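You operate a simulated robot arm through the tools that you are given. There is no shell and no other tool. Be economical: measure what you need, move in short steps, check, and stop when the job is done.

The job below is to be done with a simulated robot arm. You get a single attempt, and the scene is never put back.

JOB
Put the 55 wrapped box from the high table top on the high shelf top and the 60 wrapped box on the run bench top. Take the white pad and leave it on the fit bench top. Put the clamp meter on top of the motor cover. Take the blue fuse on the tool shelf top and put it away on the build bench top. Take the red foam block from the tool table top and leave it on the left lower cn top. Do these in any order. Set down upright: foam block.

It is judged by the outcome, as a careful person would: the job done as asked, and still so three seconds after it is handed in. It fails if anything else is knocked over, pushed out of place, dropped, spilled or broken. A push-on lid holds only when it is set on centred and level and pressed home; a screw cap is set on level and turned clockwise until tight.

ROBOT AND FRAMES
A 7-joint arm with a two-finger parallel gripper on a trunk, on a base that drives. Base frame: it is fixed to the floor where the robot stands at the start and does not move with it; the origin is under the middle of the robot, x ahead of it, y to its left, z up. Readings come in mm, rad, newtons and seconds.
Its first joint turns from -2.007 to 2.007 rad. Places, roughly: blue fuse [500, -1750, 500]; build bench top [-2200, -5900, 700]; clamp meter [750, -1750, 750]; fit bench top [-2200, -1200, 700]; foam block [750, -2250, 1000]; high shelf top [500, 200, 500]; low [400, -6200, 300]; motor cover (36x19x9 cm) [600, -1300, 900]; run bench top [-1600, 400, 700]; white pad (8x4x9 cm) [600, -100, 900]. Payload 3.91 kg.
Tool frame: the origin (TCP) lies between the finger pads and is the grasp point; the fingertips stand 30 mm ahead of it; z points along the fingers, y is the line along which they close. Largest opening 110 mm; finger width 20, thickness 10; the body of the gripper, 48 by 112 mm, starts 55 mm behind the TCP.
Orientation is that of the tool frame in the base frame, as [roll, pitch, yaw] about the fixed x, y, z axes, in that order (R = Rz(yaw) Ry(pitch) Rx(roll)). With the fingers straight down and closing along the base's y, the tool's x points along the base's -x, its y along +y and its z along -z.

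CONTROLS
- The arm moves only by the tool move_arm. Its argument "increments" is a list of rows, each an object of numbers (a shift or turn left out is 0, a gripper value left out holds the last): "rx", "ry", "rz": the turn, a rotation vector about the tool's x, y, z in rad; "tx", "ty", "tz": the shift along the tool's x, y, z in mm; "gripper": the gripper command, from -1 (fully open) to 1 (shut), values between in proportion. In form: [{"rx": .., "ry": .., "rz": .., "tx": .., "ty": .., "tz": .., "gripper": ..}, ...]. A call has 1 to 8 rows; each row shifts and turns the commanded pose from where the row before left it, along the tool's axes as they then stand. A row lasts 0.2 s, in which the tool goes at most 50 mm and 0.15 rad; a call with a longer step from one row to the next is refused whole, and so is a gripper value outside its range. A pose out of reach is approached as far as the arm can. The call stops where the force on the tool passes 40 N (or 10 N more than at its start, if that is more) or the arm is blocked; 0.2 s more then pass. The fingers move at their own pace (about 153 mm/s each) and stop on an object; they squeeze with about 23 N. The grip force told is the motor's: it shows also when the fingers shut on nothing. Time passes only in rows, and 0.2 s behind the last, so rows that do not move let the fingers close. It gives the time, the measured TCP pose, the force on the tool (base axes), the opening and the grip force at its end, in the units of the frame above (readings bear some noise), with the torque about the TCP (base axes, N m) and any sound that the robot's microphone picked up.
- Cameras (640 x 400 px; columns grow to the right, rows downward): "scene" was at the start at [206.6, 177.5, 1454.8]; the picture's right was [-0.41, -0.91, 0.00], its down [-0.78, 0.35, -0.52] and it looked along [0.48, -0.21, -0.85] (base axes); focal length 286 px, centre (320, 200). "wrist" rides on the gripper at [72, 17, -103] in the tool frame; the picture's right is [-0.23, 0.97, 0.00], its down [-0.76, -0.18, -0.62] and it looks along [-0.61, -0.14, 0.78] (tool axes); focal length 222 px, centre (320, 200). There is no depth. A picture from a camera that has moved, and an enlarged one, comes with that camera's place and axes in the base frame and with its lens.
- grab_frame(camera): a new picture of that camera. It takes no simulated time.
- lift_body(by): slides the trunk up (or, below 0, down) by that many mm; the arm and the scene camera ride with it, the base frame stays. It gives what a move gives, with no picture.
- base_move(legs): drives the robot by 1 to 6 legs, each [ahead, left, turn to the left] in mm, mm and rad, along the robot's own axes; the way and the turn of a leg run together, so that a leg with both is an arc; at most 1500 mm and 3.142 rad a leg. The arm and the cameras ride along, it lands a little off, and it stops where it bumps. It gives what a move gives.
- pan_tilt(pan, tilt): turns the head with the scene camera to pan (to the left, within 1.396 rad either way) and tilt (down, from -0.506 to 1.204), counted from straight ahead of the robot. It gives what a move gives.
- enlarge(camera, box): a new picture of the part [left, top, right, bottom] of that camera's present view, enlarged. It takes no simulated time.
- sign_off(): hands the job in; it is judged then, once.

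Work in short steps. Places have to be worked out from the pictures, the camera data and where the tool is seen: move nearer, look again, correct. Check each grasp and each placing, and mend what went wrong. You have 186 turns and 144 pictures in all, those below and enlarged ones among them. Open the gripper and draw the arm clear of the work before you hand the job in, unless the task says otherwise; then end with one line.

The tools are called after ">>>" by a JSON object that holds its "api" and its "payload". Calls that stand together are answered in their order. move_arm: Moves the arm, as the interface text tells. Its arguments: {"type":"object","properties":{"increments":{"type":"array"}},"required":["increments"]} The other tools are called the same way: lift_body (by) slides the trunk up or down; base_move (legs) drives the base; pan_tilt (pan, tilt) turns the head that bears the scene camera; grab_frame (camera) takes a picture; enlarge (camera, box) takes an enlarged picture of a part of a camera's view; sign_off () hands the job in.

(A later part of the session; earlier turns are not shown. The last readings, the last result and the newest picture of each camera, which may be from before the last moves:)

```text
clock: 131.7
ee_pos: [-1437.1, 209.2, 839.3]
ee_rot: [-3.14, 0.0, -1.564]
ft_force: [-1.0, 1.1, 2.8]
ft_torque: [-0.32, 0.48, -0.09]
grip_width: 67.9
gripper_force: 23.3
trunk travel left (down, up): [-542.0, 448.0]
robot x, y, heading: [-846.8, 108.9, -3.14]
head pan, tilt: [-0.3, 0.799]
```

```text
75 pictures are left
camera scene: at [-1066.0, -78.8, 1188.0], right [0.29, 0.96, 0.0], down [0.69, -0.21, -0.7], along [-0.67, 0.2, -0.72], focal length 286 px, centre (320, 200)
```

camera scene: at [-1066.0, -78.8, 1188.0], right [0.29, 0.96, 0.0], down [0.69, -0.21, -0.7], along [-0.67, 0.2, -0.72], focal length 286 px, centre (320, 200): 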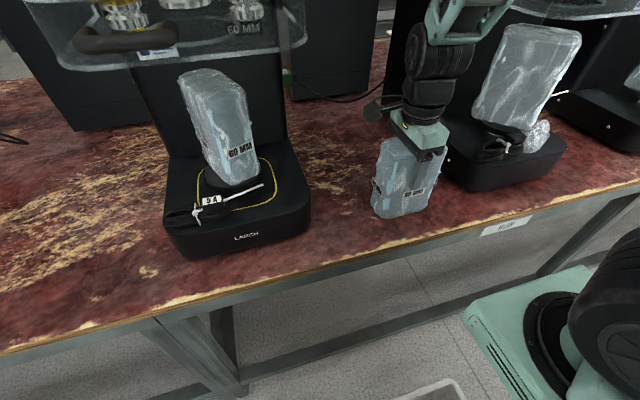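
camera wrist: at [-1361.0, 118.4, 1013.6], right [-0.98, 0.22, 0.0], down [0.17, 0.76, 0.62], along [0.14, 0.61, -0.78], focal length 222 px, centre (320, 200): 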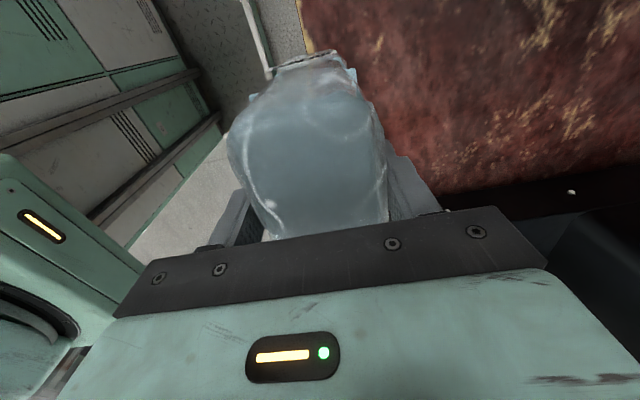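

It's just touching the bench top. Press 1.5 mm, release, and rise.

>>> {"api": "move_arm", "payload": {"increments": [{"tz": 1.5}, {}, {"gripper": 0.3}, {"gripper": -0.2}, {"gripper": -1}, {"tz": -40}, {"tz": -50}]}}

>>> {"api": "lift_body", "payload": {"by": 250}}

>>> {"api": "grab_frame", "payload": {"camera": "scene"}}

```text
clock: 133.3
ee_pos: [-1438.8, 210.1, 926.8]
ee_rot: [-3.139, 0.0, -1.563]
ft_force: [-0.3, 0.3, -0.3]
ft_torque: [0.0, -0.02, 0.02]
grip_width: 110.1
gripper_force: 0.0
trunk travel left (down, up): [-542.0, 448.0]
robot x, y, heading: [-848.1, 102.8, -3.139]
head pan, tilt: [-0.3, 0.799]
```

```text
clock: 135.9
ee_pos: [-1440.4, 208.7, 1176.1]
ee_rot: [-3.141, 0.0, -1.562]
ft_force: [-0.5, -0.1, 0.1]
ft_torque: [0.03, 0.01, 0.0]
grip_width: 110.0
gripper_force: 0.1
trunk travel left (down, up): [-792.0, 198.0]
robot x, y, heading: [-851.5, 101.6, -3.139]
head pan, tilt: [-0.3, 0.799]
```

```text
74 pictures are left
camera scene: at [-1066.1, -78.8, 1438.3], right [0.29, 0.96, 0.0], down [0.69, -0.21, -0.7], along [-0.67, 0.2, -0.72], focal length 286 px, centre (320, 200)
```

scene: 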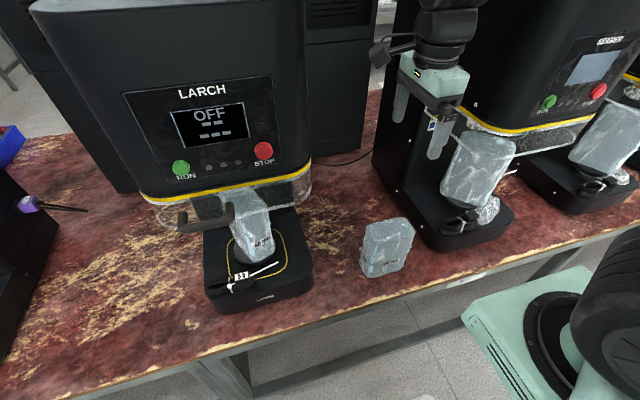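

The 60 box stands on the run bench. Before fetching the pad I look for the fit bench: back off a bit and view toward −y/−x.

>>> {"api": "base_move", "payload": {"legs": [[-300, 0, 0]]}}

>>> {"api": "pan_tilt", "payload": {"pan": 0.8, "tilt": 0.2}}

>>> {"api": "grab_frame", "payload": {"camera": "scene"}}

>>> {"api": "pan_tilt", "payload": {"pan": 0.2, "tilt": 0.2}}

>>> {"api": "grab_frame", "payload": {"camera": "scene"}}

```text
clock: 138.0
ee_pos: [-1136.6, 214.2, 1175.8]
ee_rot: [-3.139, -0.001, -1.566]
ft_force: [-0.2, 0.4, 0.3]
ft_torque: [0.03, 0.02, -0.01]
grip_width: 109.8
gripper_force: 0.1
trunk travel left (down, up): [-792.0, 198.0]
robot x, y, heading: [-547.7, 102.1, 3.137]
head pan, tilt: [-0.3, 0.799]
```

```text
clock: 139.3
ee_pos: [-1136.3, 213.0, 1176.5]
ee_rot: [-3.14, 0.0, -1.567]
ft_force: [0.6, 0.3, 0.5]
ft_torque: [-0.03, 0.0, 0.05]
grip_width: 110.0
gripper_force: 0.1
trunk travel left (down, up): [-792.0, 198.0]
robot x, y, heading: [-548.0, 104.8, 3.144]
head pan, tilt: [0.799, 0.201]
```

```text
73 pictures are left
camera scene: at [-752.5, -167.8, 1492.0], right [-0.72, 0.7, 0.0], down [0.14, 0.14, -0.98], along [-0.68, -0.7, -0.2], focal length 286 px, centre (320, 200)
```

scene: 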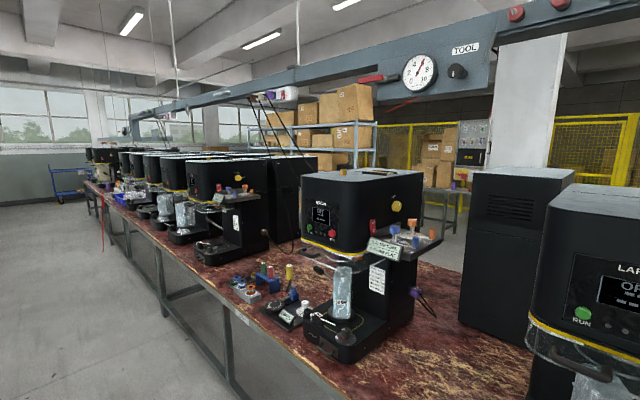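

```text
clock: 140.3
ee_pos: [-1136.8, 213.8, 1177.3]
ee_rot: [-3.139, 0.0, -1.567]
ft_force: [1.2, 0.1, 0.3]
ft_torque: [0.01, -0.02, 0.0]
grip_width: 110.1
gripper_force: 0.2
trunk travel left (down, up): [-792.0, 198.0]
robot x, y, heading: [-548.0, 99.0, 3.14]
head pan, tilt: [0.201, 0.201]
```

```text
72 pictures are left
camera scene: at [-778.7, -119.7, 1492.0], right [-0.2, 0.98, 0.0], down [0.2, 0.04, -0.98], along [-0.96, -0.2, -0.2], focal length 286 px, centre (320, 200)
```

scene: 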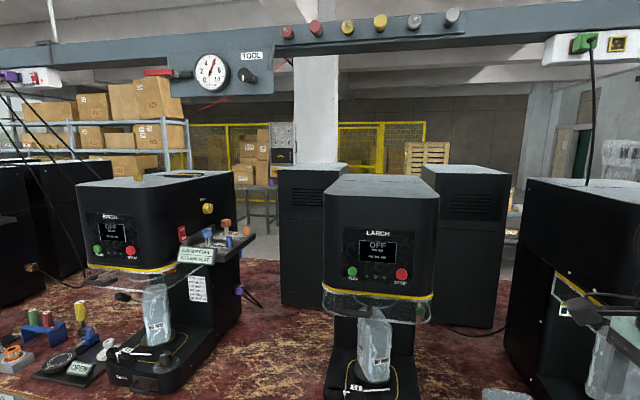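

The fit bench evidently lies on the back side of the island (back-to-back with SETUP). First I fetch the white pad: turn around and drive to the high table.

>>> {"api": "base_move", "payload": {"legs": [[0, 0, -1.57], [0, 0, -1.57], [460, -100, 0]]}}

>>> {"api": "pan_tilt", "payload": {"pan": -0.3, "tilt": 0.8}}

>>> {"api": "grab_frame", "payload": {"camera": "scene"}}

>>> {"api": "grab_frame", "payload": {"camera": "wrist"}}

```text
clock: 150.9
ee_pos: [490.8, -171.2, 1177.9]
ee_rot: [-3.141, 0.001, 1.515]
ft_force: [-0.4, 0.4, -0.4]
ft_torque: [0.03, -0.01, -0.02]
grip_width: 110.2
gripper_force: 0.1
trunk travel left (down, up): [-792.0, 198.0]
robot x, y, heading: [-92.6, -28.6, -0.059]
head pan, tilt: [0.201, 0.201]
```

```text
clock: 151.9
ee_pos: [491.8, -170.3, 1176.9]
ee_rot: [-3.139, -0.001, 1.516]
ft_force: [0.6, 0.1, -0.1]
ft_torque: [0.0, -0.01, 0.02]
grip_width: 109.9
gripper_force: 0.1
trunk travel left (down, up): [-792.0, 198.0]
robot x, y, heading: [-88.3, -29.4, -0.057]
head pan, tilt: [-0.3, 0.799]
```

```text
71 pictures are left
camera scene: at [141.2, 141.5, 1438.4], right [-0.35, -0.94, 0.0], down [-0.67, 0.25, -0.7], along [0.65, -0.25, -0.72], focal length 286 px, centre (320, 200)
```

scene: 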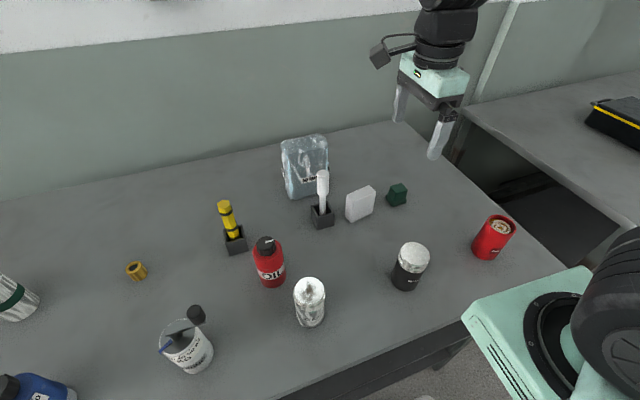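

```text
70 pictures are left
camera wrist: at [512.8, -100.4, 1279.8], right [0.96, -0.28, 0.0], down [-0.22, -0.75, 0.62], along [-0.18, -0.6, -0.78], focal length 222 px, centre (320, 200)
```

wrist: 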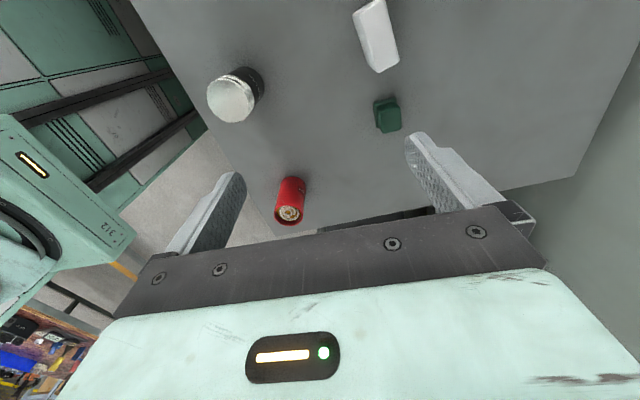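

Pad at about (575, −138), long side along y. Move over it, align, descend to z≈1080 and look.

>>> {"api": "move_arm", "payload": {"increments": [{"rz": -0.055}, {"tx": 16, "ty": 42}, {"tx": 16, "ty": 42}, {"tz": 48}, {"tz": 48}]}}

>>> {"api": "grab_frame", "payload": {"camera": "wrist"}}

>>> {"api": "enlarge", "payload": {"camera": "scene", "box": [260, 100, 440, 240]}}

```text
clock: 153.1
ee_pos: [575.5, -139.4, 1079.8]
ee_rot: [-3.141, -0.003, 1.572]
ft_force: [0.4, -0.6, -0.4]
ft_torque: [0.01, 0.01, 0.01]
grip_width: 110.0
gripper_force: 0.1
trunk travel left (down, up): [-792.0, 198.0]
robot x, y, heading: [-92.1, -26.4, -0.062]
head pan, tilt: [-0.3, 0.799]
```

```text
69 pictures are left
camera wrist: at [592.6, -67.6, 1183.4], right [0.97, -0.23, 0.0], down [-0.18, -0.76, 0.62], along [-0.14, -0.61, -0.78], focal length 222 px, centre (320, 200)
```

wrist: 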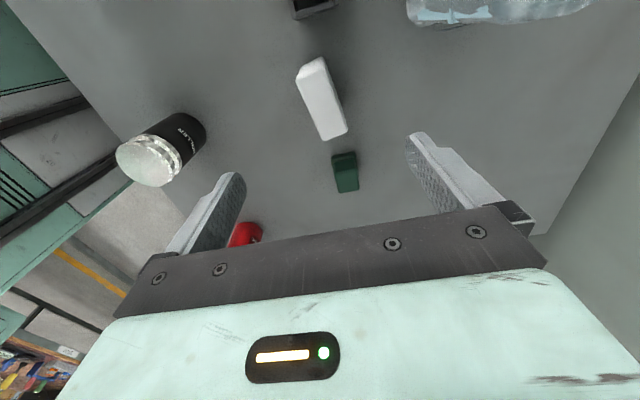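

```text
2.86 times, centred on (350, 170) of scene
camera zoom: at [140.6, 141.4, 1438.5], right [-0.35, -0.94, 0.0], down [-0.67, 0.25, -0.7], along [0.65, -0.25, -0.72], focal length 818 px, centre (234, 286)
```

zoom: 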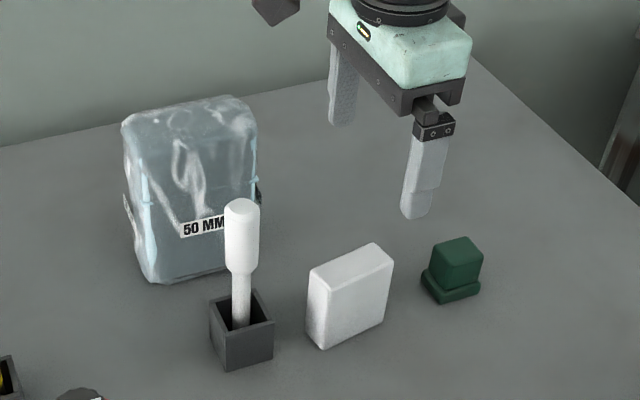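

The wrist camera would come close to the white handle, so I tilt the hand 0.42 rad (leaning to −y) before descending; pad centre (582, −129), turned 0.16 rad.

>>> {"api": "move_arm", "payload": {"increments": [{"rz": -0.15, "tx": 10, "ty": 6}, {"ry": 0.14}, {"ry": 0.14}, {"ry": 0.14}, {"tz": 45, "tx": -20}, {"tz": 18, "tx": -8}, {}]}}

>>> {"api": "grab_frame", "payload": {"camera": "wrist"}}

>>> {"api": "enlarge", "payload": {"camera": "scene", "box": [260, 100, 440, 240]}}

```text
clock: 154.7
ee_pos: [582.0, -127.5, 1012.3]
ee_rot: [-3.14, -0.42, 1.719]
ft_force: [-0.2, 0.4, -0.7]
ft_torque: [0.01, 0.01, 0.0]
grip_width: 110.1
gripper_force: 0.1
trunk travel left (down, up): [-792.0, 198.0]
robot x, y, heading: [-90.4, -27.9, -0.06]
head pan, tilt: [-0.3, 0.799]
```

```text
67 pictures are left
camera wrist: at [596.2, -102.9, 1135.6], right [0.99, -0.06, -0.09], down [-0.03, -0.97, 0.26], along [-0.11, -0.25, -0.96], focal length 222 px, centre (320, 200)
```

wrist: 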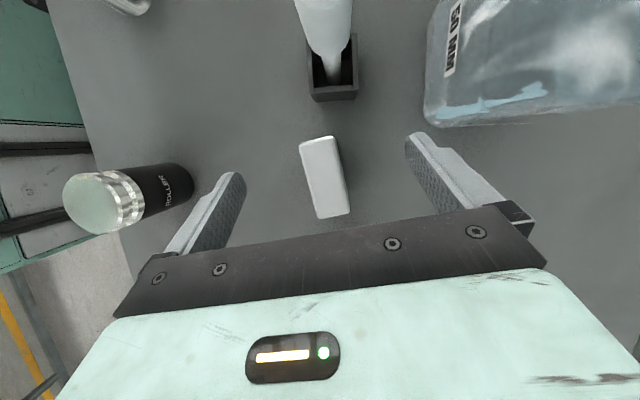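

```text
2.86 times, centred on (350, 170) of scene
camera zoom: at [141.2, 141.4, 1438.3], right [-0.35, -0.94, 0.0], down [-0.67, 0.25, -0.7], along [0.65, -0.25, -0.72], focal length 818 px, centre (234, 286)
```

zoom: 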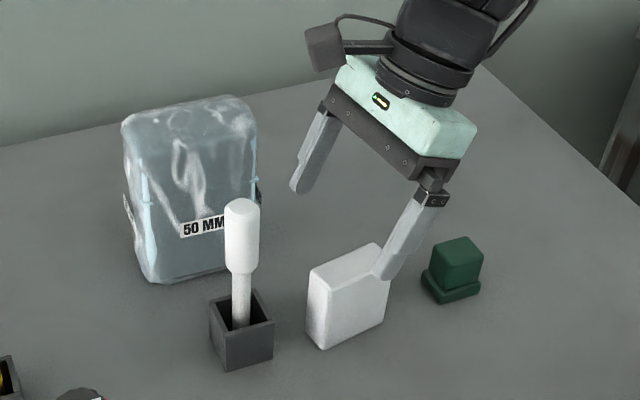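

Alignment is good (pad centre (581, −132)). Descend 86 mm and close.

>>> {"api": "move_arm", "payload": {"increments": [{"tz": 42, "tx": -20}, {"tz": 37, "tx": -18}, {"gripper": 0.2}, {"gripper": 1}, {}, {}, {}]}}

>>> {"api": "move_arm", "payload": {"increments": [{"tz": -20, "tx": 9}, {"tz": -45, "tx": 20}, {"tz": -45, "tx": 20}, {"tz": -45, "tx": 20}]}}

>>> {"api": "grab_frame", "payload": {"camera": "scene"}}

```text
clock: 156.3
ee_pos: [582.7, -128.0, 922.5]
ee_rot: [-3.139, -0.421, 1.719]
ft_force: [0.0, 0.5, 0.0]
ft_torque: [-0.01, -0.01, -0.02]
grip_width: 31.7
gripper_force: 23.1
trunk travel left (down, up): [-792.0, 198.0]
robot x, y, heading: [-94.0, -28.2, -0.061]
head pan, tilt: [-0.3, 0.799]
```

```text
clock: 157.3
ee_pos: [583.1, -131.1, 1093.6]
ee_rot: [-3.139, -0.42, 1.718]
ft_force: [0.7, 0.1, -0.3]
ft_torque: [0.0, 0.03, 0.04]
grip_width: 31.8
gripper_force: 22.3
trunk travel left (down, up): [-792.0, 198.0]
robot x, y, heading: [-92.4, -28.7, -0.06]
head pan, tilt: [-0.3, 0.799]
```

```text
65 pictures are left
camera scene: at [141.7, 141.3, 1438.2], right [-0.35, -0.94, 0.0], down [-0.67, 0.25, -0.7], along [0.65, -0.25, -0.72], focal length 286 px, centre (320, 200)
```

scene: 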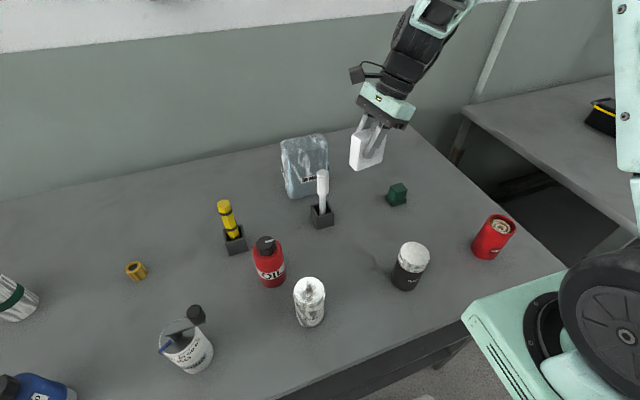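

Pad gripped (32 mm) and clear. Back into the aisle, draw the arm in, and turn to face −y to look down the aisle.

>>> {"api": "base_move", "payload": {"legs": [[-450, 0, 0.06]]}}

>>> {"api": "move_arm", "payload": {"increments": [{"ty": -50}, {"ty": -50}, {"ty": -45}]}}

>>> {"api": "base_move", "payload": {"legs": [[0, 0, -1.571]]}}

>>> {"api": "pan_tilt", "payload": {"pan": 0.0, "tilt": 0.35}}

>>> {"api": "grab_frame", "payload": {"camera": "scene"}}

```text
clock: 160.1
ee_pos: [137.2, -75.4, 1092.4]
ee_rot: [-3.139, -0.42, 1.782]
ft_force: [-0.5, -0.7, 0.1]
ft_torque: [0.0, -0.02, 0.01]
grip_width: 31.4
gripper_force: 23.1
trunk travel left (down, up): [-792.0, 198.0]
robot x, y, heading: [-540.1, -14.0, 0.007]
head pan, tilt: [-0.3, 0.799]
```

```text
clock: 160.8
ee_pos: [-2.6, -106.6, 1095.9]
ee_rot: [3.142, -0.421, 1.782]
ft_force: [0.3, -0.6, -2.1]
ft_torque: [0.01, 0.01, 0.0]
grip_width: 31.5
gripper_force: 23.6
trunk travel left (down, up): [-792.0, 198.0]
robot x, y, heading: [-544.3, -13.3, 0.005]
head pan, tilt: [-0.3, 0.799]
```

```text
clock: 165.1
ee_pos: [-642.4, -548.5, 1095.0]
ee_rot: [-3.14, -0.421, 0.194]
ft_force: [0.4, -0.3, -1.0]
ft_torque: [-0.02, -0.01, -0.01]
grip_width: 31.5
gripper_force: 23.2
trunk travel left (down, up): [-792.0, 198.0]
robot x, y, heading: [-540.8, -9.3, -1.59]
head pan, tilt: [-0.3, 0.799]
```

```text
clock: 166.0
ee_pos: [-642.1, -548.6, 1095.9]
ee_rot: [-3.139, -0.421, 0.195]
ft_force: [-0.9, -1.0, -0.3]
ft_torque: [0.01, -0.01, 0.0]
grip_width: 31.6
gripper_force: 23.2
trunk travel left (down, up): [-792.0, 198.0]
robot x, y, heading: [-540.5, -14.5, -1.585]
head pan, tilt: [0.0, 0.351]
```

```text
64 pictures are left
camera scene: at [-336.3, -251.5, 1477.9], right [-1.0, 0.01, 0.0], down [0.01, 0.34, -0.94], along [-0.01, -0.94, -0.34], focal length 286 px, centre (320, 200)
```

scene: 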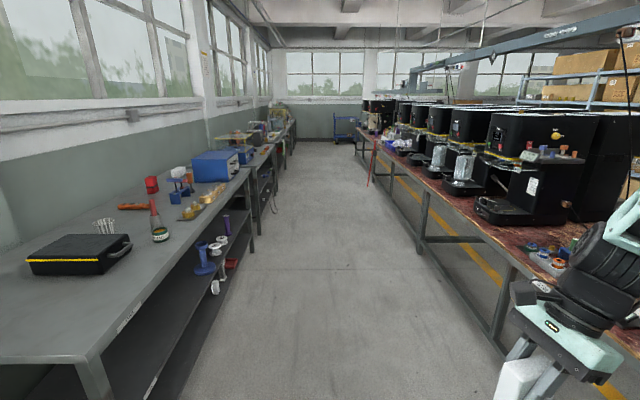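

The aisle is clear. Drive 4.5 m down it, straightening the heading, then look again.

>>> {"api": "base_move", "payload": {"legs": [[0, 0, 0.018], [1500, 0, 0], [1500, 0, 0], [1500, 0, 0]]}}

>>> {"api": "pan_tilt", "payload": {"pan": -0.5, "tilt": 0.4}}

>>> {"api": "grab_frame", "payload": {"camera": "scene"}}

>>> {"api": "pan_tilt", "payload": {"pan": 0.6, "tilt": 0.45}}

>>> {"api": "grab_frame", "payload": {"camera": "scene"}}

```text
clock: 187.7
ee_pos: [-593.3, -5022.2, 1095.9]
ee_rot: [-3.14, -0.422, 0.212]
ft_force: [0.8, -0.9, 0.6]
ft_torque: [0.01, -0.01, -0.01]
grip_width: 31.5
gripper_force: 23.0
trunk travel left (down, up): [-792.0, 198.0]
robot x, y, heading: [-501.2, -4483.3, -1.566]
head pan, tilt: [0.0, 0.351]
```

```text
clock: 188.6
ee_pos: [-594.4, -5021.6, 1094.6]
ee_rot: [-3.138, -0.421, 0.214]
ft_force: [0.5, 0.6, 0.4]
ft_torque: [-0.01, 0.01, 0.02]
grip_width: 31.4
gripper_force: 23.0
trunk travel left (down, up): [-792.0, 198.0]
robot x, y, heading: [-502.6, -4485.3, -1.565]
head pan, tilt: [-0.499, 0.4]
```

```text
63 pictures are left
camera scene: at [-338.3, -4706.9, 1473.4], right [-0.88, 0.47, 0.0], down [0.18, 0.34, -0.92], along [-0.44, -0.81, -0.39], focal length 286 px, centre (320, 200)
```

scene: 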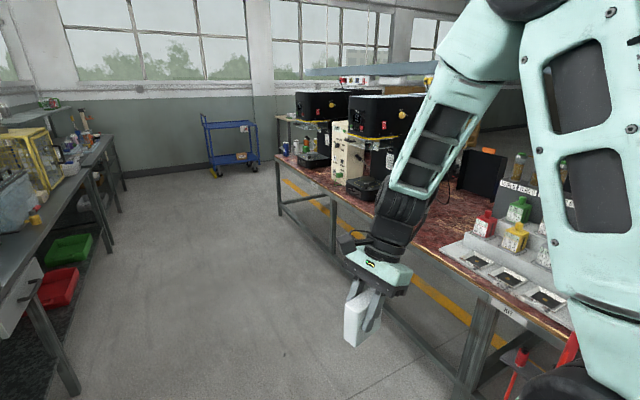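

```text
clock: 190.0
ee_pos: [-593.7, -5020.7, 1094.9]
ee_rot: [-3.139, -0.422, 0.211]
ft_force: [-0.3, 0.4, -0.5]
ft_torque: [-0.02, 0.0, -0.02]
grip_width: 31.6
gripper_force: 23.0
trunk travel left (down, up): [-792.0, 198.0]
robot x, y, heading: [-500.4, -4485.4, -1.568]
head pan, tilt: [0.6, 0.45]
```

```text
62 pictures are left
camera scene: at [-242.2, -4700.9, 1468.8], right [-0.82, -0.57, 0.0], down [-0.25, 0.36, -0.9], along [0.51, -0.74, -0.44], focal length 286 px, centre (320, 200)
```

scene: 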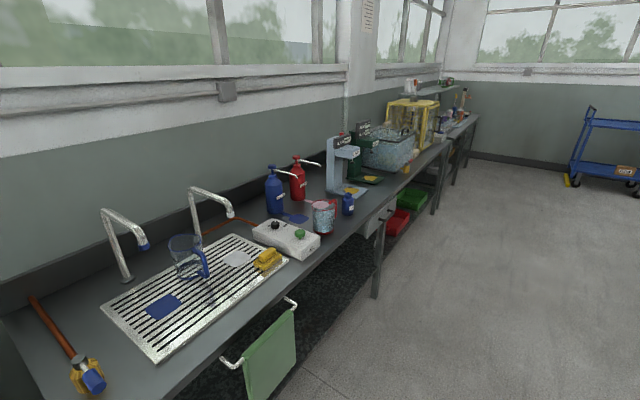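

The island ends near y≈−7560; there's open floor before the cart and wall. Drive to y≈−8230, turn right to face −x and look.

>>> {"api": "base_move", "payload": {"legs": [[1500, 0, 0], [1500, 0, 0], [750, 0, 0], [0, 0, -1.571]]}}

>>> {"api": "pan_tilt", "payload": {"pan": -0.2, "tilt": 0.35}}

>>> {"api": "grab_frame", "payload": {"camera": "scene"}}

```text
clock: 212.0
ee_pos: [-1063.3, -8168.0, 1096.0]
ee_rot: [-3.141, -0.421, -1.36]
ft_force: [0.1, 0.9, -0.5]
ft_torque: [0.0, 0.01, 0.01]
grip_width: 31.4
gripper_force: 22.6
trunk travel left (down, up): [-792.0, 198.0]
robot x, y, heading: [-531.7, -8260.3, -3.137]
head pan, tilt: [0.6, 0.45]
```

```text
clock: 213.1
ee_pos: [-1063.4, -8168.5, 1095.3]
ee_rot: [-3.141, -0.421, -1.36]
ft_force: [-0.1, -0.3, -0.5]
ft_torque: [-0.01, 0.0, 0.03]
grip_width: 31.4
gripper_force: 23.4
trunk travel left (down, up): [-792.0, 198.0]
robot x, y, heading: [-524.7, -8263.3, -3.139]
head pan, tilt: [-0.201, 0.351]
```

```text
61 pictures are left
camera scene: at [-757.8, -8448.8, 1478.0], right [0.2, 0.98, 0.0], down [0.34, -0.07, -0.94], along [-0.92, 0.18, -0.34], focal length 286 px, centre (320, 200)
```

scene: 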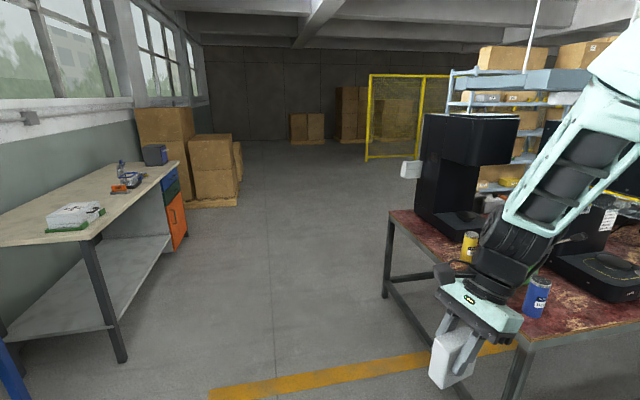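

Island runs to x≈−2500 here. Drive ~2.55 m to x≈−3080, turn right to face +y, and look up the back aisle.

>>> {"api": "base_move", "payload": {"legs": [[1300, 0, 0], [1250, 0, 0], [0, 0, -1.571]]}}

>>> {"api": "pan_tilt", "payload": {"pan": -0.1, "tilt": 0.35}}

>>> {"api": "grab_frame", "payload": {"camera": "scene"}}

```text
clock: 229.3
ee_pos: [-2981.6, -7724.6, 1095.3]
ee_rot: [-3.139, -0.42, -2.919]
ft_force: [-0.5, -0.4, 0.2]
ft_torque: [-0.02, -0.02, -0.02]
grip_width: 31.7
gripper_force: 23.5
trunk travel left (down, up): [-792.0, 198.0]
robot x, y, heading: [-3067.2, -8261.0, 1.587]
head pan, tilt: [-0.201, 0.351]
```

```text
clock: 230.0
ee_pos: [-2980.5, -7725.8, 1094.8]
ee_rot: [-3.14, -0.423, -2.917]
ft_force: [-0.3, -0.5, -0.7]
ft_torque: [-0.04, 0.0, 0.0]
grip_width: 31.4
gripper_force: 23.3
trunk travel left (down, up): [-792.0, 198.0]
robot x, y, heading: [-3067.3, -8262.4, 1.591]
head pan, tilt: [-0.099, 0.351]
```

```text
60 pictures are left
camera scene: at [-3263.9, -8031.0, 1478.0], right [1.0, -0.08, 0.0], down [-0.03, -0.34, -0.94], along [0.08, 0.94, -0.34], focal length 286 px, centre (320, 200)
```

scene: 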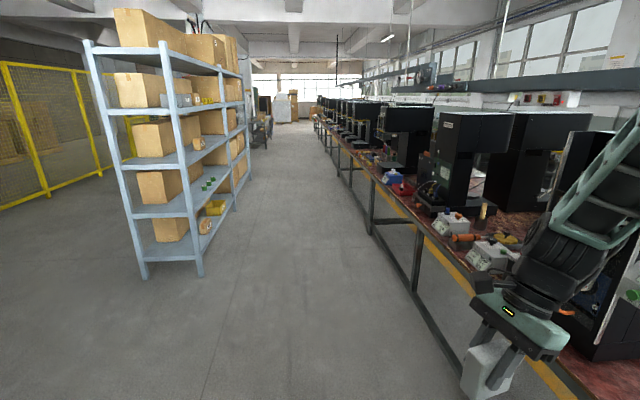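

The back aisle is open. Straighten and drive 6 m up it.

>>> {"api": "base_move", "payload": {"legs": [[0, 0, -0.02], [1500, 0, 0], [1500, 0, 0], [1500, 0, 0], [1300, 0, 0]]}}

>>> {"api": "pan_tilt", "payload": {"pan": -0.6, "tilt": 0.45}}

>>> {"api": "grab_frame", "payload": {"camera": "scene"}}

```text
clock: 258.2
ee_pos: [-2905.6, -1868.6, 1095.3]
ee_rot: [-3.141, -0.422, -2.942]
ft_force: [0.5, -0.3, -0.6]
ft_torque: [-0.01, -0.02, 0.0]
grip_width: 31.6
gripper_force: 23.0
trunk travel left (down, up): [-792.0, 198.0]
robot x, y, heading: [-3005.0, -2404.2, 1.559]
head pan, tilt: [-0.099, 0.351]
```

```text
clock: 259.1
ee_pos: [-2906.2, -1868.1, 1095.2]
ee_rot: [-3.141, -0.421, -2.942]
ft_force: [0.2, 0.4, 0.0]
ft_torque: [-0.04, -0.01, 0.03]
grip_width: 31.3
gripper_force: 22.8
trunk travel left (down, up): [-792.0, 198.0]
robot x, y, heading: [-3005.9, -2401.4, 1.56]
head pan, tilt: [-0.6, 0.45]
```

```text
59 pictures are left
camera scene: at [-3154.6, -2183.0, 1468.8], right [0.82, -0.57, 0.0], down [-0.25, -0.36, -0.9], along [0.52, 0.74, -0.44], focal length 286 px, centre (320, 200)
```

scene: 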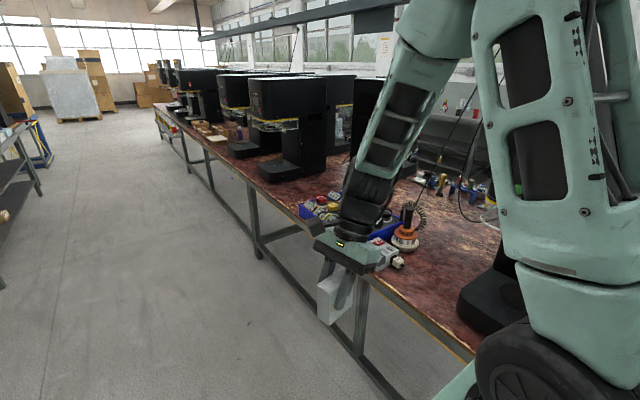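

I go 1 m further, sidestep away from the bench, and turn to face it.

>>> {"api": "base_move", "payload": {"legs": [[1000, 250, 0], [0, 0, -1.56]]}}

>>> {"api": "pan_tilt", "payload": {"pan": 0.2, "tilt": 0.5}}

>>> {"api": "grab_frame", "payload": {"camera": "scene"}}

>>> {"api": "pan_tilt", "payload": {"pan": -0.5, "tilt": 0.5}}

>>> {"api": "grab_frame", "payload": {"camera": "scene"}}

```text
clock: 268.3
ee_pos: [-2704.0, -1489.5, 1093.9]
ee_rot: [-3.14, -0.422, 1.775]
ft_force: [-0.9, -0.2, -0.6]
ft_torque: [-0.01, -0.01, 0.01]
grip_width: 31.4
gripper_force: 22.6
trunk travel left (down, up): [-792.0, 198.0]
robot x, y, heading: [-3238.3, -1395.1, -0.004]
head pan, tilt: [-0.6, 0.45]
```

```text
clock: 269.4
ee_pos: [-2703.9, -1489.6, 1094.5]
ee_rot: [-3.141, -0.421, 1.775]
ft_force: [-0.3, 0.0, -0.4]
ft_torque: [0.01, 0.0, -0.02]
grip_width: 31.7
gripper_force: 22.8
trunk travel left (down, up): [-792.0, 198.0]
robot x, y, heading: [-3238.8, -1392.0, -0.003]
head pan, tilt: [0.201, 0.499]
```

```text
58 pictures are left
camera scene: at [-3005.1, -1169.9, 1464.3], right [0.19, -0.98, 0.0], down [-0.47, -0.09, -0.88], along [0.86, 0.17, -0.48], focal length 286 px, centre (320, 200)
```

scene: 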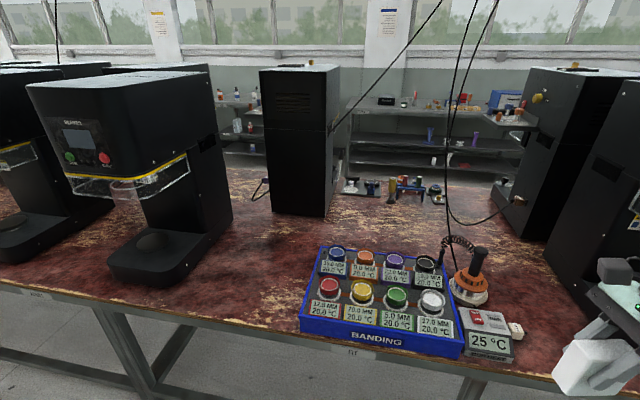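

```text
clock: 270.5
ee_pos: [-2704.4, -1490.2, 1094.5]
ee_rot: [-3.138, -0.42, 1.772]
ft_force: [-0.5, -0.8, -0.7]
ft_torque: [0.0, -0.02, 0.03]
grip_width: 31.3
gripper_force: 23.5
trunk travel left (down, up): [-792.0, 198.0]
robot x, y, heading: [-3240.4, -1388.9, -0.003]
head pan, tilt: [-0.499, 0.499]
```

```text
57 pictures are left
camera scene: at [-3014.7, -1231.5, 1464.3], right [-0.48, -0.88, 0.0], down [-0.42, 0.23, -0.88], along [0.77, -0.42, -0.48], focal length 286 px, centre (320, 200)
```

scene: 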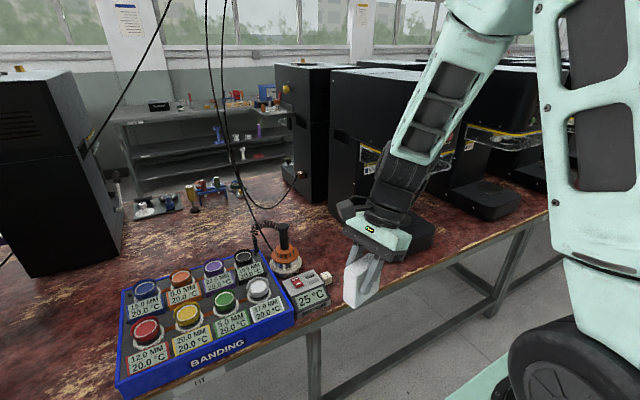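

I can read "FIT" on the edge. The clear area left of the blue tray, around (−2380, −800), suits the pad. Drive there.

>>> {"api": "base_move", "payload": {"legs": [[0, 690, 0], [320, 0, 0]]}}

>>> {"api": "lift_body", "payload": {"by": -270}}

>>> {"api": "pan_tilt", "payload": {"pan": -0.3, "tilt": 0.7}}

>>> {"api": "grab_frame", "payload": {"camera": "scene"}}

```text
clock: 276.0
ee_pos: [-2380.4, -797.4, 1096.3]
ee_rot: [-3.139, -0.422, 1.774]
ft_force: [0.9, 0.0, -0.4]
ft_torque: [-0.04, -0.03, 0.01]
grip_width: 31.6
gripper_force: 22.8
trunk travel left (down, up): [-792.0, 198.0]
robot x, y, heading: [-2914.8, -701.2, -0.009]
head pan, tilt: [-0.499, 0.499]
```

```text
clock: 278.8
ee_pos: [-2381.8, -796.9, 825.7]
ee_rot: [-3.14, -0.421, 1.774]
ft_force: [0.3, -0.5, -1.5]
ft_torque: [-0.03, 0.02, -0.01]
grip_width: 31.3
gripper_force: 22.9
trunk travel left (down, up): [-522.0, 468.0]
robot x, y, heading: [-2915.8, -699.3, -0.008]
head pan, tilt: [-0.499, 0.499]
```

```text
clock: 279.5
ee_pos: [-2381.0, -798.1, 824.8]
ee_rot: [-3.14, -0.42, 1.774]
ft_force: [-0.5, 0.6, 0.4]
ft_torque: [0.02, 0.01, -0.02]
grip_width: 31.5
gripper_force: 23.2
trunk travel left (down, up): [-522.0, 468.0]
robot x, y, heading: [-2920.0, -694.6, -0.01]
head pan, tilt: [-0.3, 0.7]
```

```text
56 pictures are left
camera scene: at [-2690.1, -519.9, 1176.6], right [-0.3, -0.95, 0.0], down [-0.61, 0.19, -0.77], along [0.73, -0.23, -0.64], focal length 286 px, centre (320, 200)
```

scene: 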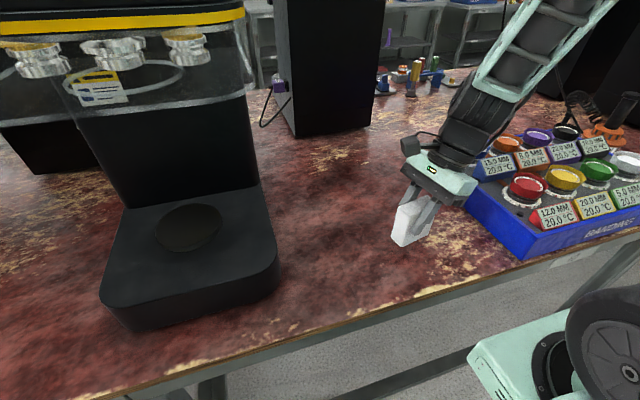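

Clear. I shift 60 mm away from the tray while lowering 55 mm, then feel for contact.

>>> {"api": "move_arm", "payload": {"increments": [{"tx": 15, "ty": 6, "tz": 38}, {"tx": 15, "ty": 6, "tz": 36}, {"tx": -1.2, "tz": 2.7}, {"tx": -1.2, "tz": 2.7}, {}]}}

```text
clock: 280.7
ee_pos: [-2381.1, -738.3, 765.4]
ee_rot: [3.14, -0.418, 1.775]
ft_force: [1.9, 1.2, 17.5]
ft_torque: [0.0, -0.07, -0.03]
grip_width: 31.9
gripper_force: 23.3
trunk travel left (down, up): [-522.0, 468.0]
robot x, y, heading: [-2916.3, -699.0, -0.003]
head pan, tilt: [-0.3, 0.7]
```

Contact. Release and retreat along the tool axis, then check.

>>> {"api": "move_arm", "payload": {"increments": [{"tx": 0.5, "tz": -1}, {"gripper": 0.3}, {"gripper": -0.3}, {"gripper": -1}, {"tz": -40}, {"tz": -50}]}}

>>> {"api": "lift_body", "payload": {"by": 250}}

>>> {"api": "grab_frame", "payload": {"camera": "scene"}}

```text
clock: 282.1
ee_pos: [-2375.2, -775.4, 847.6]
ee_rot: [-3.138, -0.421, 1.771]
ft_force: [-0.4, -0.4, -0.8]
ft_torque: [0.02, 0.0, -0.02]
grip_width: 109.9
gripper_force: 0.1
trunk travel left (down, up): [-522.0, 468.0]
robot x, y, heading: [-2917.4, -695.7, -0.006]
head pan, tilt: [-0.3, 0.7]
```

```text
clock: 284.7
ee_pos: [-2374.2, -775.8, 1098.1]
ee_rot: [-3.139, -0.42, 1.774]
ft_force: [1.1, 0.1, 0.4]
ft_torque: [0.03, -0.02, -0.02]
grip_width: 110.1
gripper_force: 0.0
trunk travel left (down, up): [-772.0, 218.0]
robot x, y, heading: [-2918.6, -697.1, -0.011]
head pan, tilt: [-0.3, 0.7]
```

```text
55 pictures are left
camera scene: at [-2690.1, -519.8, 1426.6], right [-0.3, -0.95, 0.0], down [-0.61, 0.19, -0.76], along [0.73, -0.23, -0.64], focal length 286 px, centre (320, 200)
```

scene: 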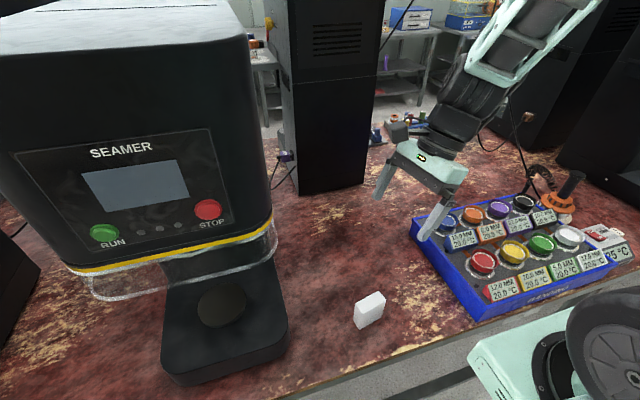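

The pad stands on the fit bench. Now back out, straighten the tool, and return along the same route.

>>> {"api": "base_move", "payload": {"legs": [[-330, 0, 0], [0, 0, -1.565]]}}

>>> {"api": "move_arm", "payload": {"increments": [{"ry": -0.14}, {"ry": -0.14}, {"ry": -0.14}]}}

>>> {"api": "base_move", "payload": {"legs": [[1500, 0, 0], [1500, 0, 0], [1500, 0, 0]]}}

```text
clock: 290.7
ee_pos: [-3334.1, -1236.9, 1097.1]
ee_rot: [-3.141, -0.421, 0.182]
ft_force: [0.4, 0.0, -0.3]
ft_torque: [-0.05, -0.02, -0.02]
grip_width: 110.1
gripper_force: 0.0
trunk travel left (down, up): [-772.0, 218.0]
robot x, y, heading: [-3247.7, -695.7, -1.595]
head pan, tilt: [-0.3, 0.7]
```

```text
clock: 291.5
ee_pos: [-3334.9, -1237.3, 1098.5]
ee_rot: [-3.139, 0.001, 0.183]
ft_force: [-0.6, 0.0, -0.2]
ft_torque: [0.03, 0.0, 0.01]
grip_width: 110.2
gripper_force: 0.1
trunk travel left (down, up): [-772.0, 218.0]
robot x, y, heading: [-3248.4, -698.1, -1.595]
head pan, tilt: [-0.3, 0.7]
```

```text
clock: 312.9
ee_pos: [-3441.4, -5718.5, 1098.2]
ee_rot: [-3.141, -0.001, 0.193]
ft_force: [0.0, 0.0, -0.1]
ft_torque: [0.0, 0.02, -0.02]
grip_width: 109.8
gripper_force: 0.0
trunk travel left (down, up): [-772.0, 218.0]
robot x, y, heading: [-3357.1, -5175.6, -1.587]
head pan, tilt: [-0.3, 0.7]
```

I'm passing the build bench; a quick look left at it for later.

>>> {"api": "pan_tilt", "payload": {"pan": 1.0, "tilt": 0.35}}

>>> {"api": "grab_frame", "payload": {"camera": "scene"}}

>>> {"api": "base_move", "payload": {"legs": [[1500, 0, 0.018], [1550, 0, 0], [0, 0, 1.565], [1400, 0, 0], [1400, 0, 0], [0, 0, 1.57]]}}

```text
clock: 314.4
ee_pos: [-3441.6, -5718.1, 1098.2]
ee_rot: [-3.14, -0.001, 0.193]
ft_force: [-0.6, -0.4, -0.3]
ft_torque: [0.0, 0.01, 0.06]
grip_width: 110.2
gripper_force: 0.1
trunk travel left (down, up): [-772.0, 218.0]
robot x, y, heading: [-3358.6, -5174.7, -1.588]
head pan, tilt: [1.0, 0.351]
```

```text
54 pictures are left
camera scene: at [-3077.4, -5373.5, 1458.0], right [-0.55, -0.83, 0.0], down [-0.29, 0.19, -0.94], along [0.78, -0.52, -0.34], focal length 286 px, centre (320, 200)
```

scene: 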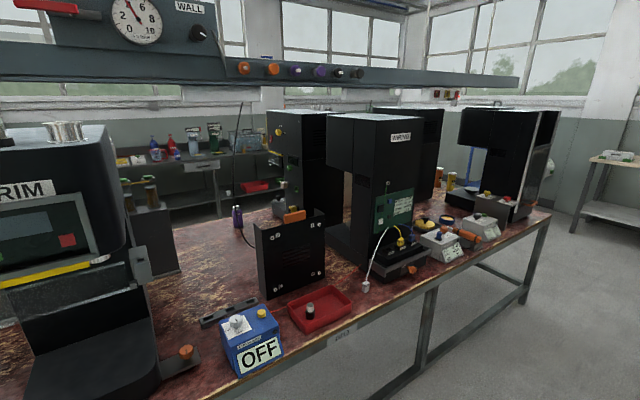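

```text
refused: 1550 is not a number from -1500 to 1500
```

Build bench noted (label at y≈−5870). Continue the drive back to the front aisle.

>>> {"api": "base_move", "payload": {"legs": [[1500, 0, 0.018], [1480, 0, 0], [0, 0, 1.565], [1400, 0, 0], [1400, 0, 0], [0, 0, 1.57]]}}

>>> {"api": "pan_tilt", "payload": {"pan": 0.0, "tilt": 0.35}}

>>> {"api": "grab_frame", "payload": {"camera": "scene"}}

```text
clock: 349.6
ee_pos: [-527.8, -7618.5, 1098.1]
ee_rot: [-3.139, 0.0, -2.904]
ft_force: [0.4, -0.2, 0.3]
ft_torque: [-0.02, -0.03, 0.0]
grip_width: 110.0
gripper_force: 0.1
trunk travel left (down, up): [-772.0, 218.0]
robot x, y, heading: [-585.6, -8164.7, 1.6]
head pan, tilt: [1.0, 0.351]
```

```text
clock: 350.9
ee_pos: [-527.7, -7619.6, 1098.6]
ee_rot: [-3.141, 0.002, -2.904]
ft_force: [0.4, -0.4, 0.8]
ft_torque: [-0.03, 0.0, 0.01]
grip_width: 110.0
gripper_force: 0.1
trunk travel left (down, up): [-772.0, 218.0]
robot x, y, heading: [-583.2, -8163.9, 1.599]
head pan, tilt: [0.0, 0.351]
```

```text
53 pictures are left
camera scene: at [-794.4, -7934.2, 1458.0], right [1.0, 0.03, 0.0], down [0.01, -0.34, -0.94], along [-0.03, 0.94, -0.34], focal length 286 px, centre (320, 200)
```

scene: 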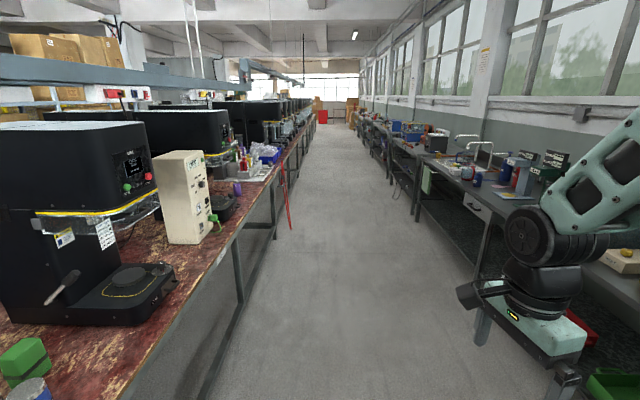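

Drive up the aisle to y≈−1650.

>>> {"api": "base_move", "payload": {"legs": [[0, 0, -0.03], [1500, 0, 0], [1500, 0, 0], [1500, 0, 0], [1500, 0, 0], [500, 0, 0]]}}

>>> {"api": "base_move", "payload": {"legs": [[0, 0, -1.565]]}}

>>> {"api": "pan_tilt", "payload": {"pan": 0.0, "tilt": 0.6}}

>>> {"api": "grab_frame", "payload": {"camera": "scene"}}

```text
clock: 382.4
ee_pos: [-324.8, -1106.0, 1097.8]
ee_rot: [-3.139, 0.0, -2.939]
ft_force: [-0.4, -0.3, -0.4]
ft_torque: [0.05, 0.0, 0.01]
grip_width: 110.0
gripper_force: 0.0
trunk travel left (down, up): [-772.0, 218.0]
robot x, y, heading: [-401.9, -1650.1, 1.567]
head pan, tilt: [0.0, 0.351]
```

```text
clock: 386.6
ee_pos: [139.7, -1731.0, 1097.0]
ee_rot: [-3.141, -0.001, 1.761]
ft_force: [0.2, 0.2, 0.4]
ft_torque: [-0.04, 0.0, -0.02]
grip_width: 109.9
gripper_force: 0.1
trunk travel left (down, up): [-772.0, 218.0]
robot x, y, heading: [-401.7, -1649.7, -0.017]
head pan, tilt: [0.0, 0.351]
```

```text
clock: 387.4
ee_pos: [139.0, -1731.5, 1097.2]
ee_rot: [-3.141, 0.0, 1.759]
ft_force: [0.0, -0.3, 0.2]
ft_torque: [-0.01, 0.01, 0.01]
grip_width: 109.9
gripper_force: 0.0
trunk travel left (down, up): [-772.0, 218.0]
robot x, y, heading: [-400.9, -1647.4, -0.017]
head pan, tilt: [0.0, 0.6]
```

```text
52 pictures are left
camera scene: at [-164.9, -1447.2, 1435.3], right [-0.02, -1.0, 0.0], down [-0.56, 0.01, -0.83], along [0.83, -0.02, -0.56], focal length 286 px, centre (320, 200)
```

scene: 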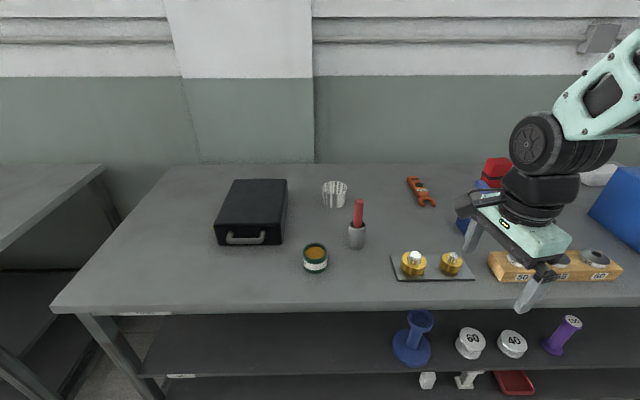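

The black case at (600, −1300) matches the "motor cover" size. I enlarge to identify the clamp meter and the fuse.

>>> {"api": "enlarge", "payload": {"camera": "scene", "box": [300, 150, 480, 290]}}

>>> {"api": "enlarge", "payload": {"camera": "scene", "box": [380, 290, 600, 400]}}

>>> {"api": "enlarge", "payload": {"camera": "scene", "box": [200, 160, 320, 260]}}

```text
2.86 times, centred on (390, 220) of scene
camera zoom: at [-164.9, -1447.2, 1435.3], right [-0.02, -1.0, 0.0], down [-0.56, 0.01, -0.83], along [0.83, -0.02, -0.56], focal length 818 px, centre (120, 143)
```

zoom: 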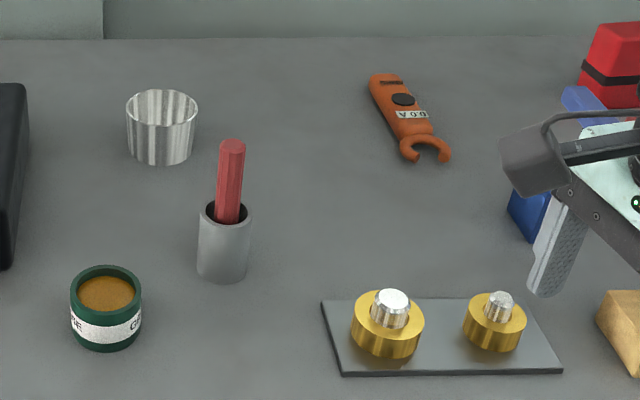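

```text
2.91 times, centred on (490, 345) of scene
camera zoom: at [-164.9, -1447.2, 1435.3], right [-0.02, -1.0, 0.0], down [-0.56, 0.01, -0.83], along [0.83, -0.02, -0.56], focal length 833 px, centre (-174, -222)
```

zoom: 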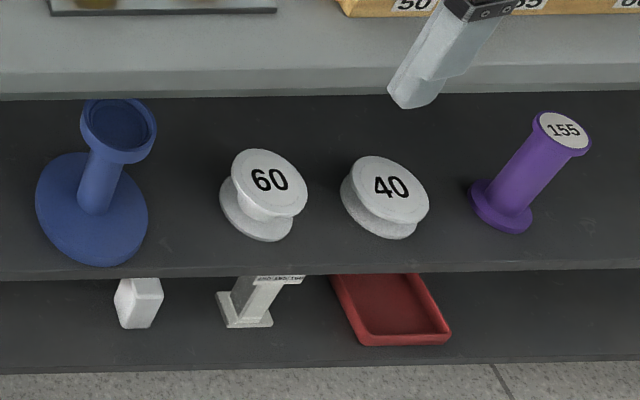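

```text
4.00 times, centred on (260, 210) of scene
camera zoom: at [-164.9, -1447.2, 1435.3], right [-0.02, -1.0, 0.0], down [-0.56, 0.01, -0.83], along [0.83, -0.02, -0.56], focal length 1145 px, centre (560, 160)
```

zoom: 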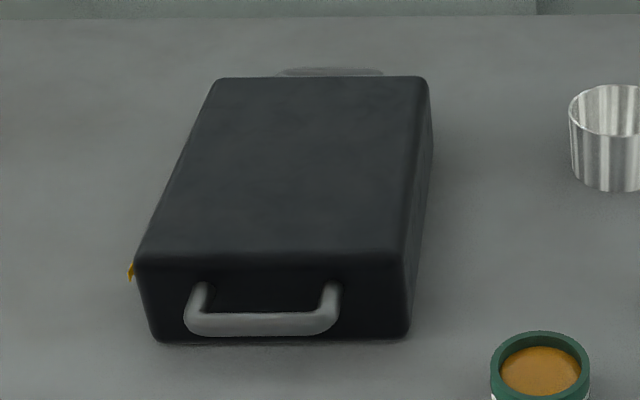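

The orange item with jaws is the clamp meter, lying at about (738, −1833) with its long axis along x; the blue flanged piece on the shelf is presumably the fuse. Approach the clamp meter.

>>> {"api": "base_move", "payload": {"legs": [[350, -110, 0.017]]}}

>>> {"api": "move_arm", "payload": {"increments": [{"rz": -0.14}, {"rz": -0.14}, {"rz": -0.14}, {"rz": -0.14}, {"rz": -0.14}, {"rz": -0.14}, {"rz": -0.14}, {"rz": -0.14}]}}

>>> {"api": "move_arm", "payload": {"increments": [{"rz": -0.14}, {"rz": -0.12}, {"tx": -45}, {"tx": -45}]}}

>>> {"api": "grab_frame", "payload": {"camera": "wrist"}}

>>> {"api": "grab_frame", "payload": {"camera": "scene"}}

```text
clock: 389.7
ee_pos: [491.9, -1830.7, 1098.0]
ee_rot: [-3.139, 0.001, 1.782]
ft_force: [-0.9, -0.2, 0.9]
ft_torque: [-0.01, 0.0, -0.01]
grip_width: 109.8
gripper_force: 0.0
trunk travel left (down, up): [-772.0, 218.0]
robot x, y, heading: [-48.8, -1761.7, 0.003]
head pan, tilt: [0.0, 0.6]
```

```text
clock: 391.5
ee_pos: [492.1, -1830.6, 1097.8]
ee_rot: [-3.14, -0.003, 2.906]
ft_force: [1.1, 1.2, 0.1]
ft_torque: [-0.01, -0.05, -0.01]
grip_width: 110.0
gripper_force: 0.1
trunk travel left (down, up): [-772.0, 218.0]
robot x, y, heading: [-50.9, -1758.7, 0.0]
head pan, tilt: [0.0, 0.6]
```

```text
clock: 392.5
ee_pos: [581.9, -1829.4, 1098.6]
ee_rot: [-3.141, -0.003, -3.12]
ft_force: [-0.3, 0.1, -0.3]
ft_torque: [0.01, 0.01, -0.02]
grip_width: 110.1
gripper_force: 0.0
trunk travel left (down, up): [-772.0, 218.0]
robot x, y, heading: [-53.2, -1756.1, -0.003]
head pan, tilt: [0.0, 0.6]
```

```text
48 pictures are left
camera wrist: at [509.9, -1815.0, 1201.4], right [0.21, 0.98, 0.0], down [0.77, -0.16, 0.62], along [0.61, -0.13, -0.78], focal length 222 px, centre (320, 200)
```

wrist: 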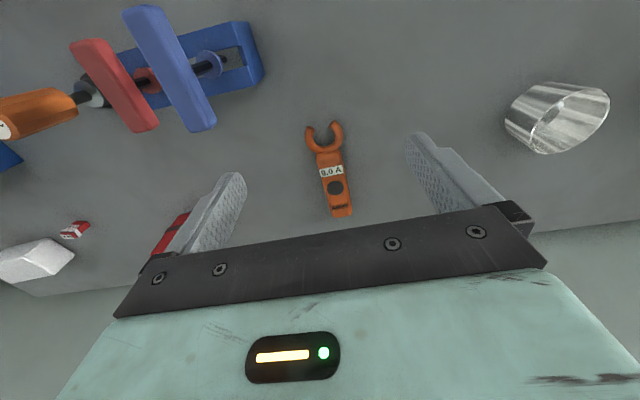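

```text
47 pictures are left
camera scene: at [180.6, -1553.0, 1435.3], right [0.0, -1.0, 0.0], down [-0.56, 0.0, -0.83], along [0.83, 0.0, -0.56], focal length 286 px, centre (320, 200)
```

scene: 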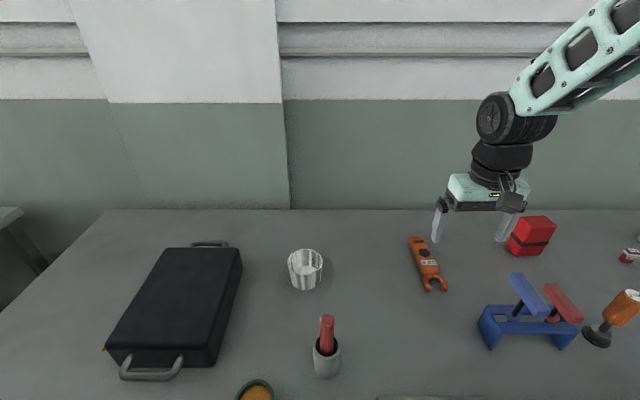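

Meter runs x≈637→795 at y≈−1835. I edge 35 mm closer, move above its body (735, −1835), and descend part-way.

>>> {"api": "base_move", "payload": {"legs": [[35, 0, 0]]}}

>>> {"api": "move_arm", "payload": {"increments": [{"tx": -40, "ty": -2, "rz": -0.04}, {"tx": -40, "ty": -2}, {"tx": -36}, {"tz": 45}, {"tz": 45}]}}

>>> {"api": "grab_frame", "payload": {"camera": "wrist"}}

```text
clock: 393.4
ee_pos: [617.0, -1829.0, 1096.0]
ee_rot: [3.14, 0.0, -3.12]
ft_force: [0.0, -0.2, 0.2]
ft_torque: [-0.02, 0.01, 0.04]
grip_width: 110.1
gripper_force: 0.2
trunk travel left (down, up): [-772.0, 218.0]
robot x, y, heading: [-13.5, -1760.7, 0.007]
head pan, tilt: [0.0, 0.6]
```

```text
clock: 394.6
ee_pos: [731.6, -1827.8, 1007.9]
ee_rot: [3.141, -0.001, -3.077]
ft_force: [-0.1, 0.0, 0.1]
ft_torque: [-0.04, 0.0, -0.01]
grip_width: 110.3
gripper_force: 0.1
trunk travel left (down, up): [-772.0, 218.0]
robot x, y, heading: [-18.7, -1759.2, 0.003]
head pan, tilt: [0.0, 0.6]
```

```text
46 pictures are left
camera wrist: at [658.6, -1815.9, 1110.5], right [0.17, 0.99, 0.0], down [0.77, -0.13, 0.62], along [0.61, -0.1, -0.78], focal length 222 px, centre (320, 200)
```

wrist: 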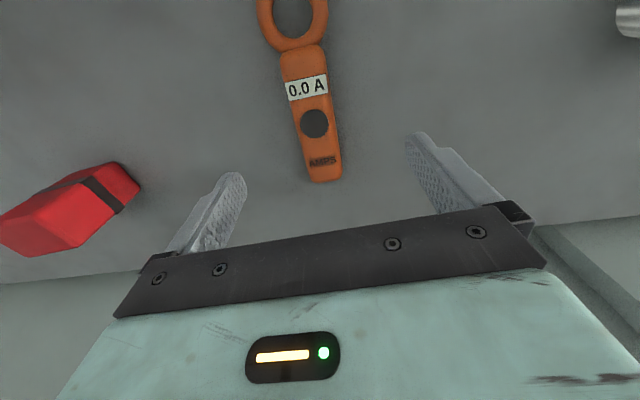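

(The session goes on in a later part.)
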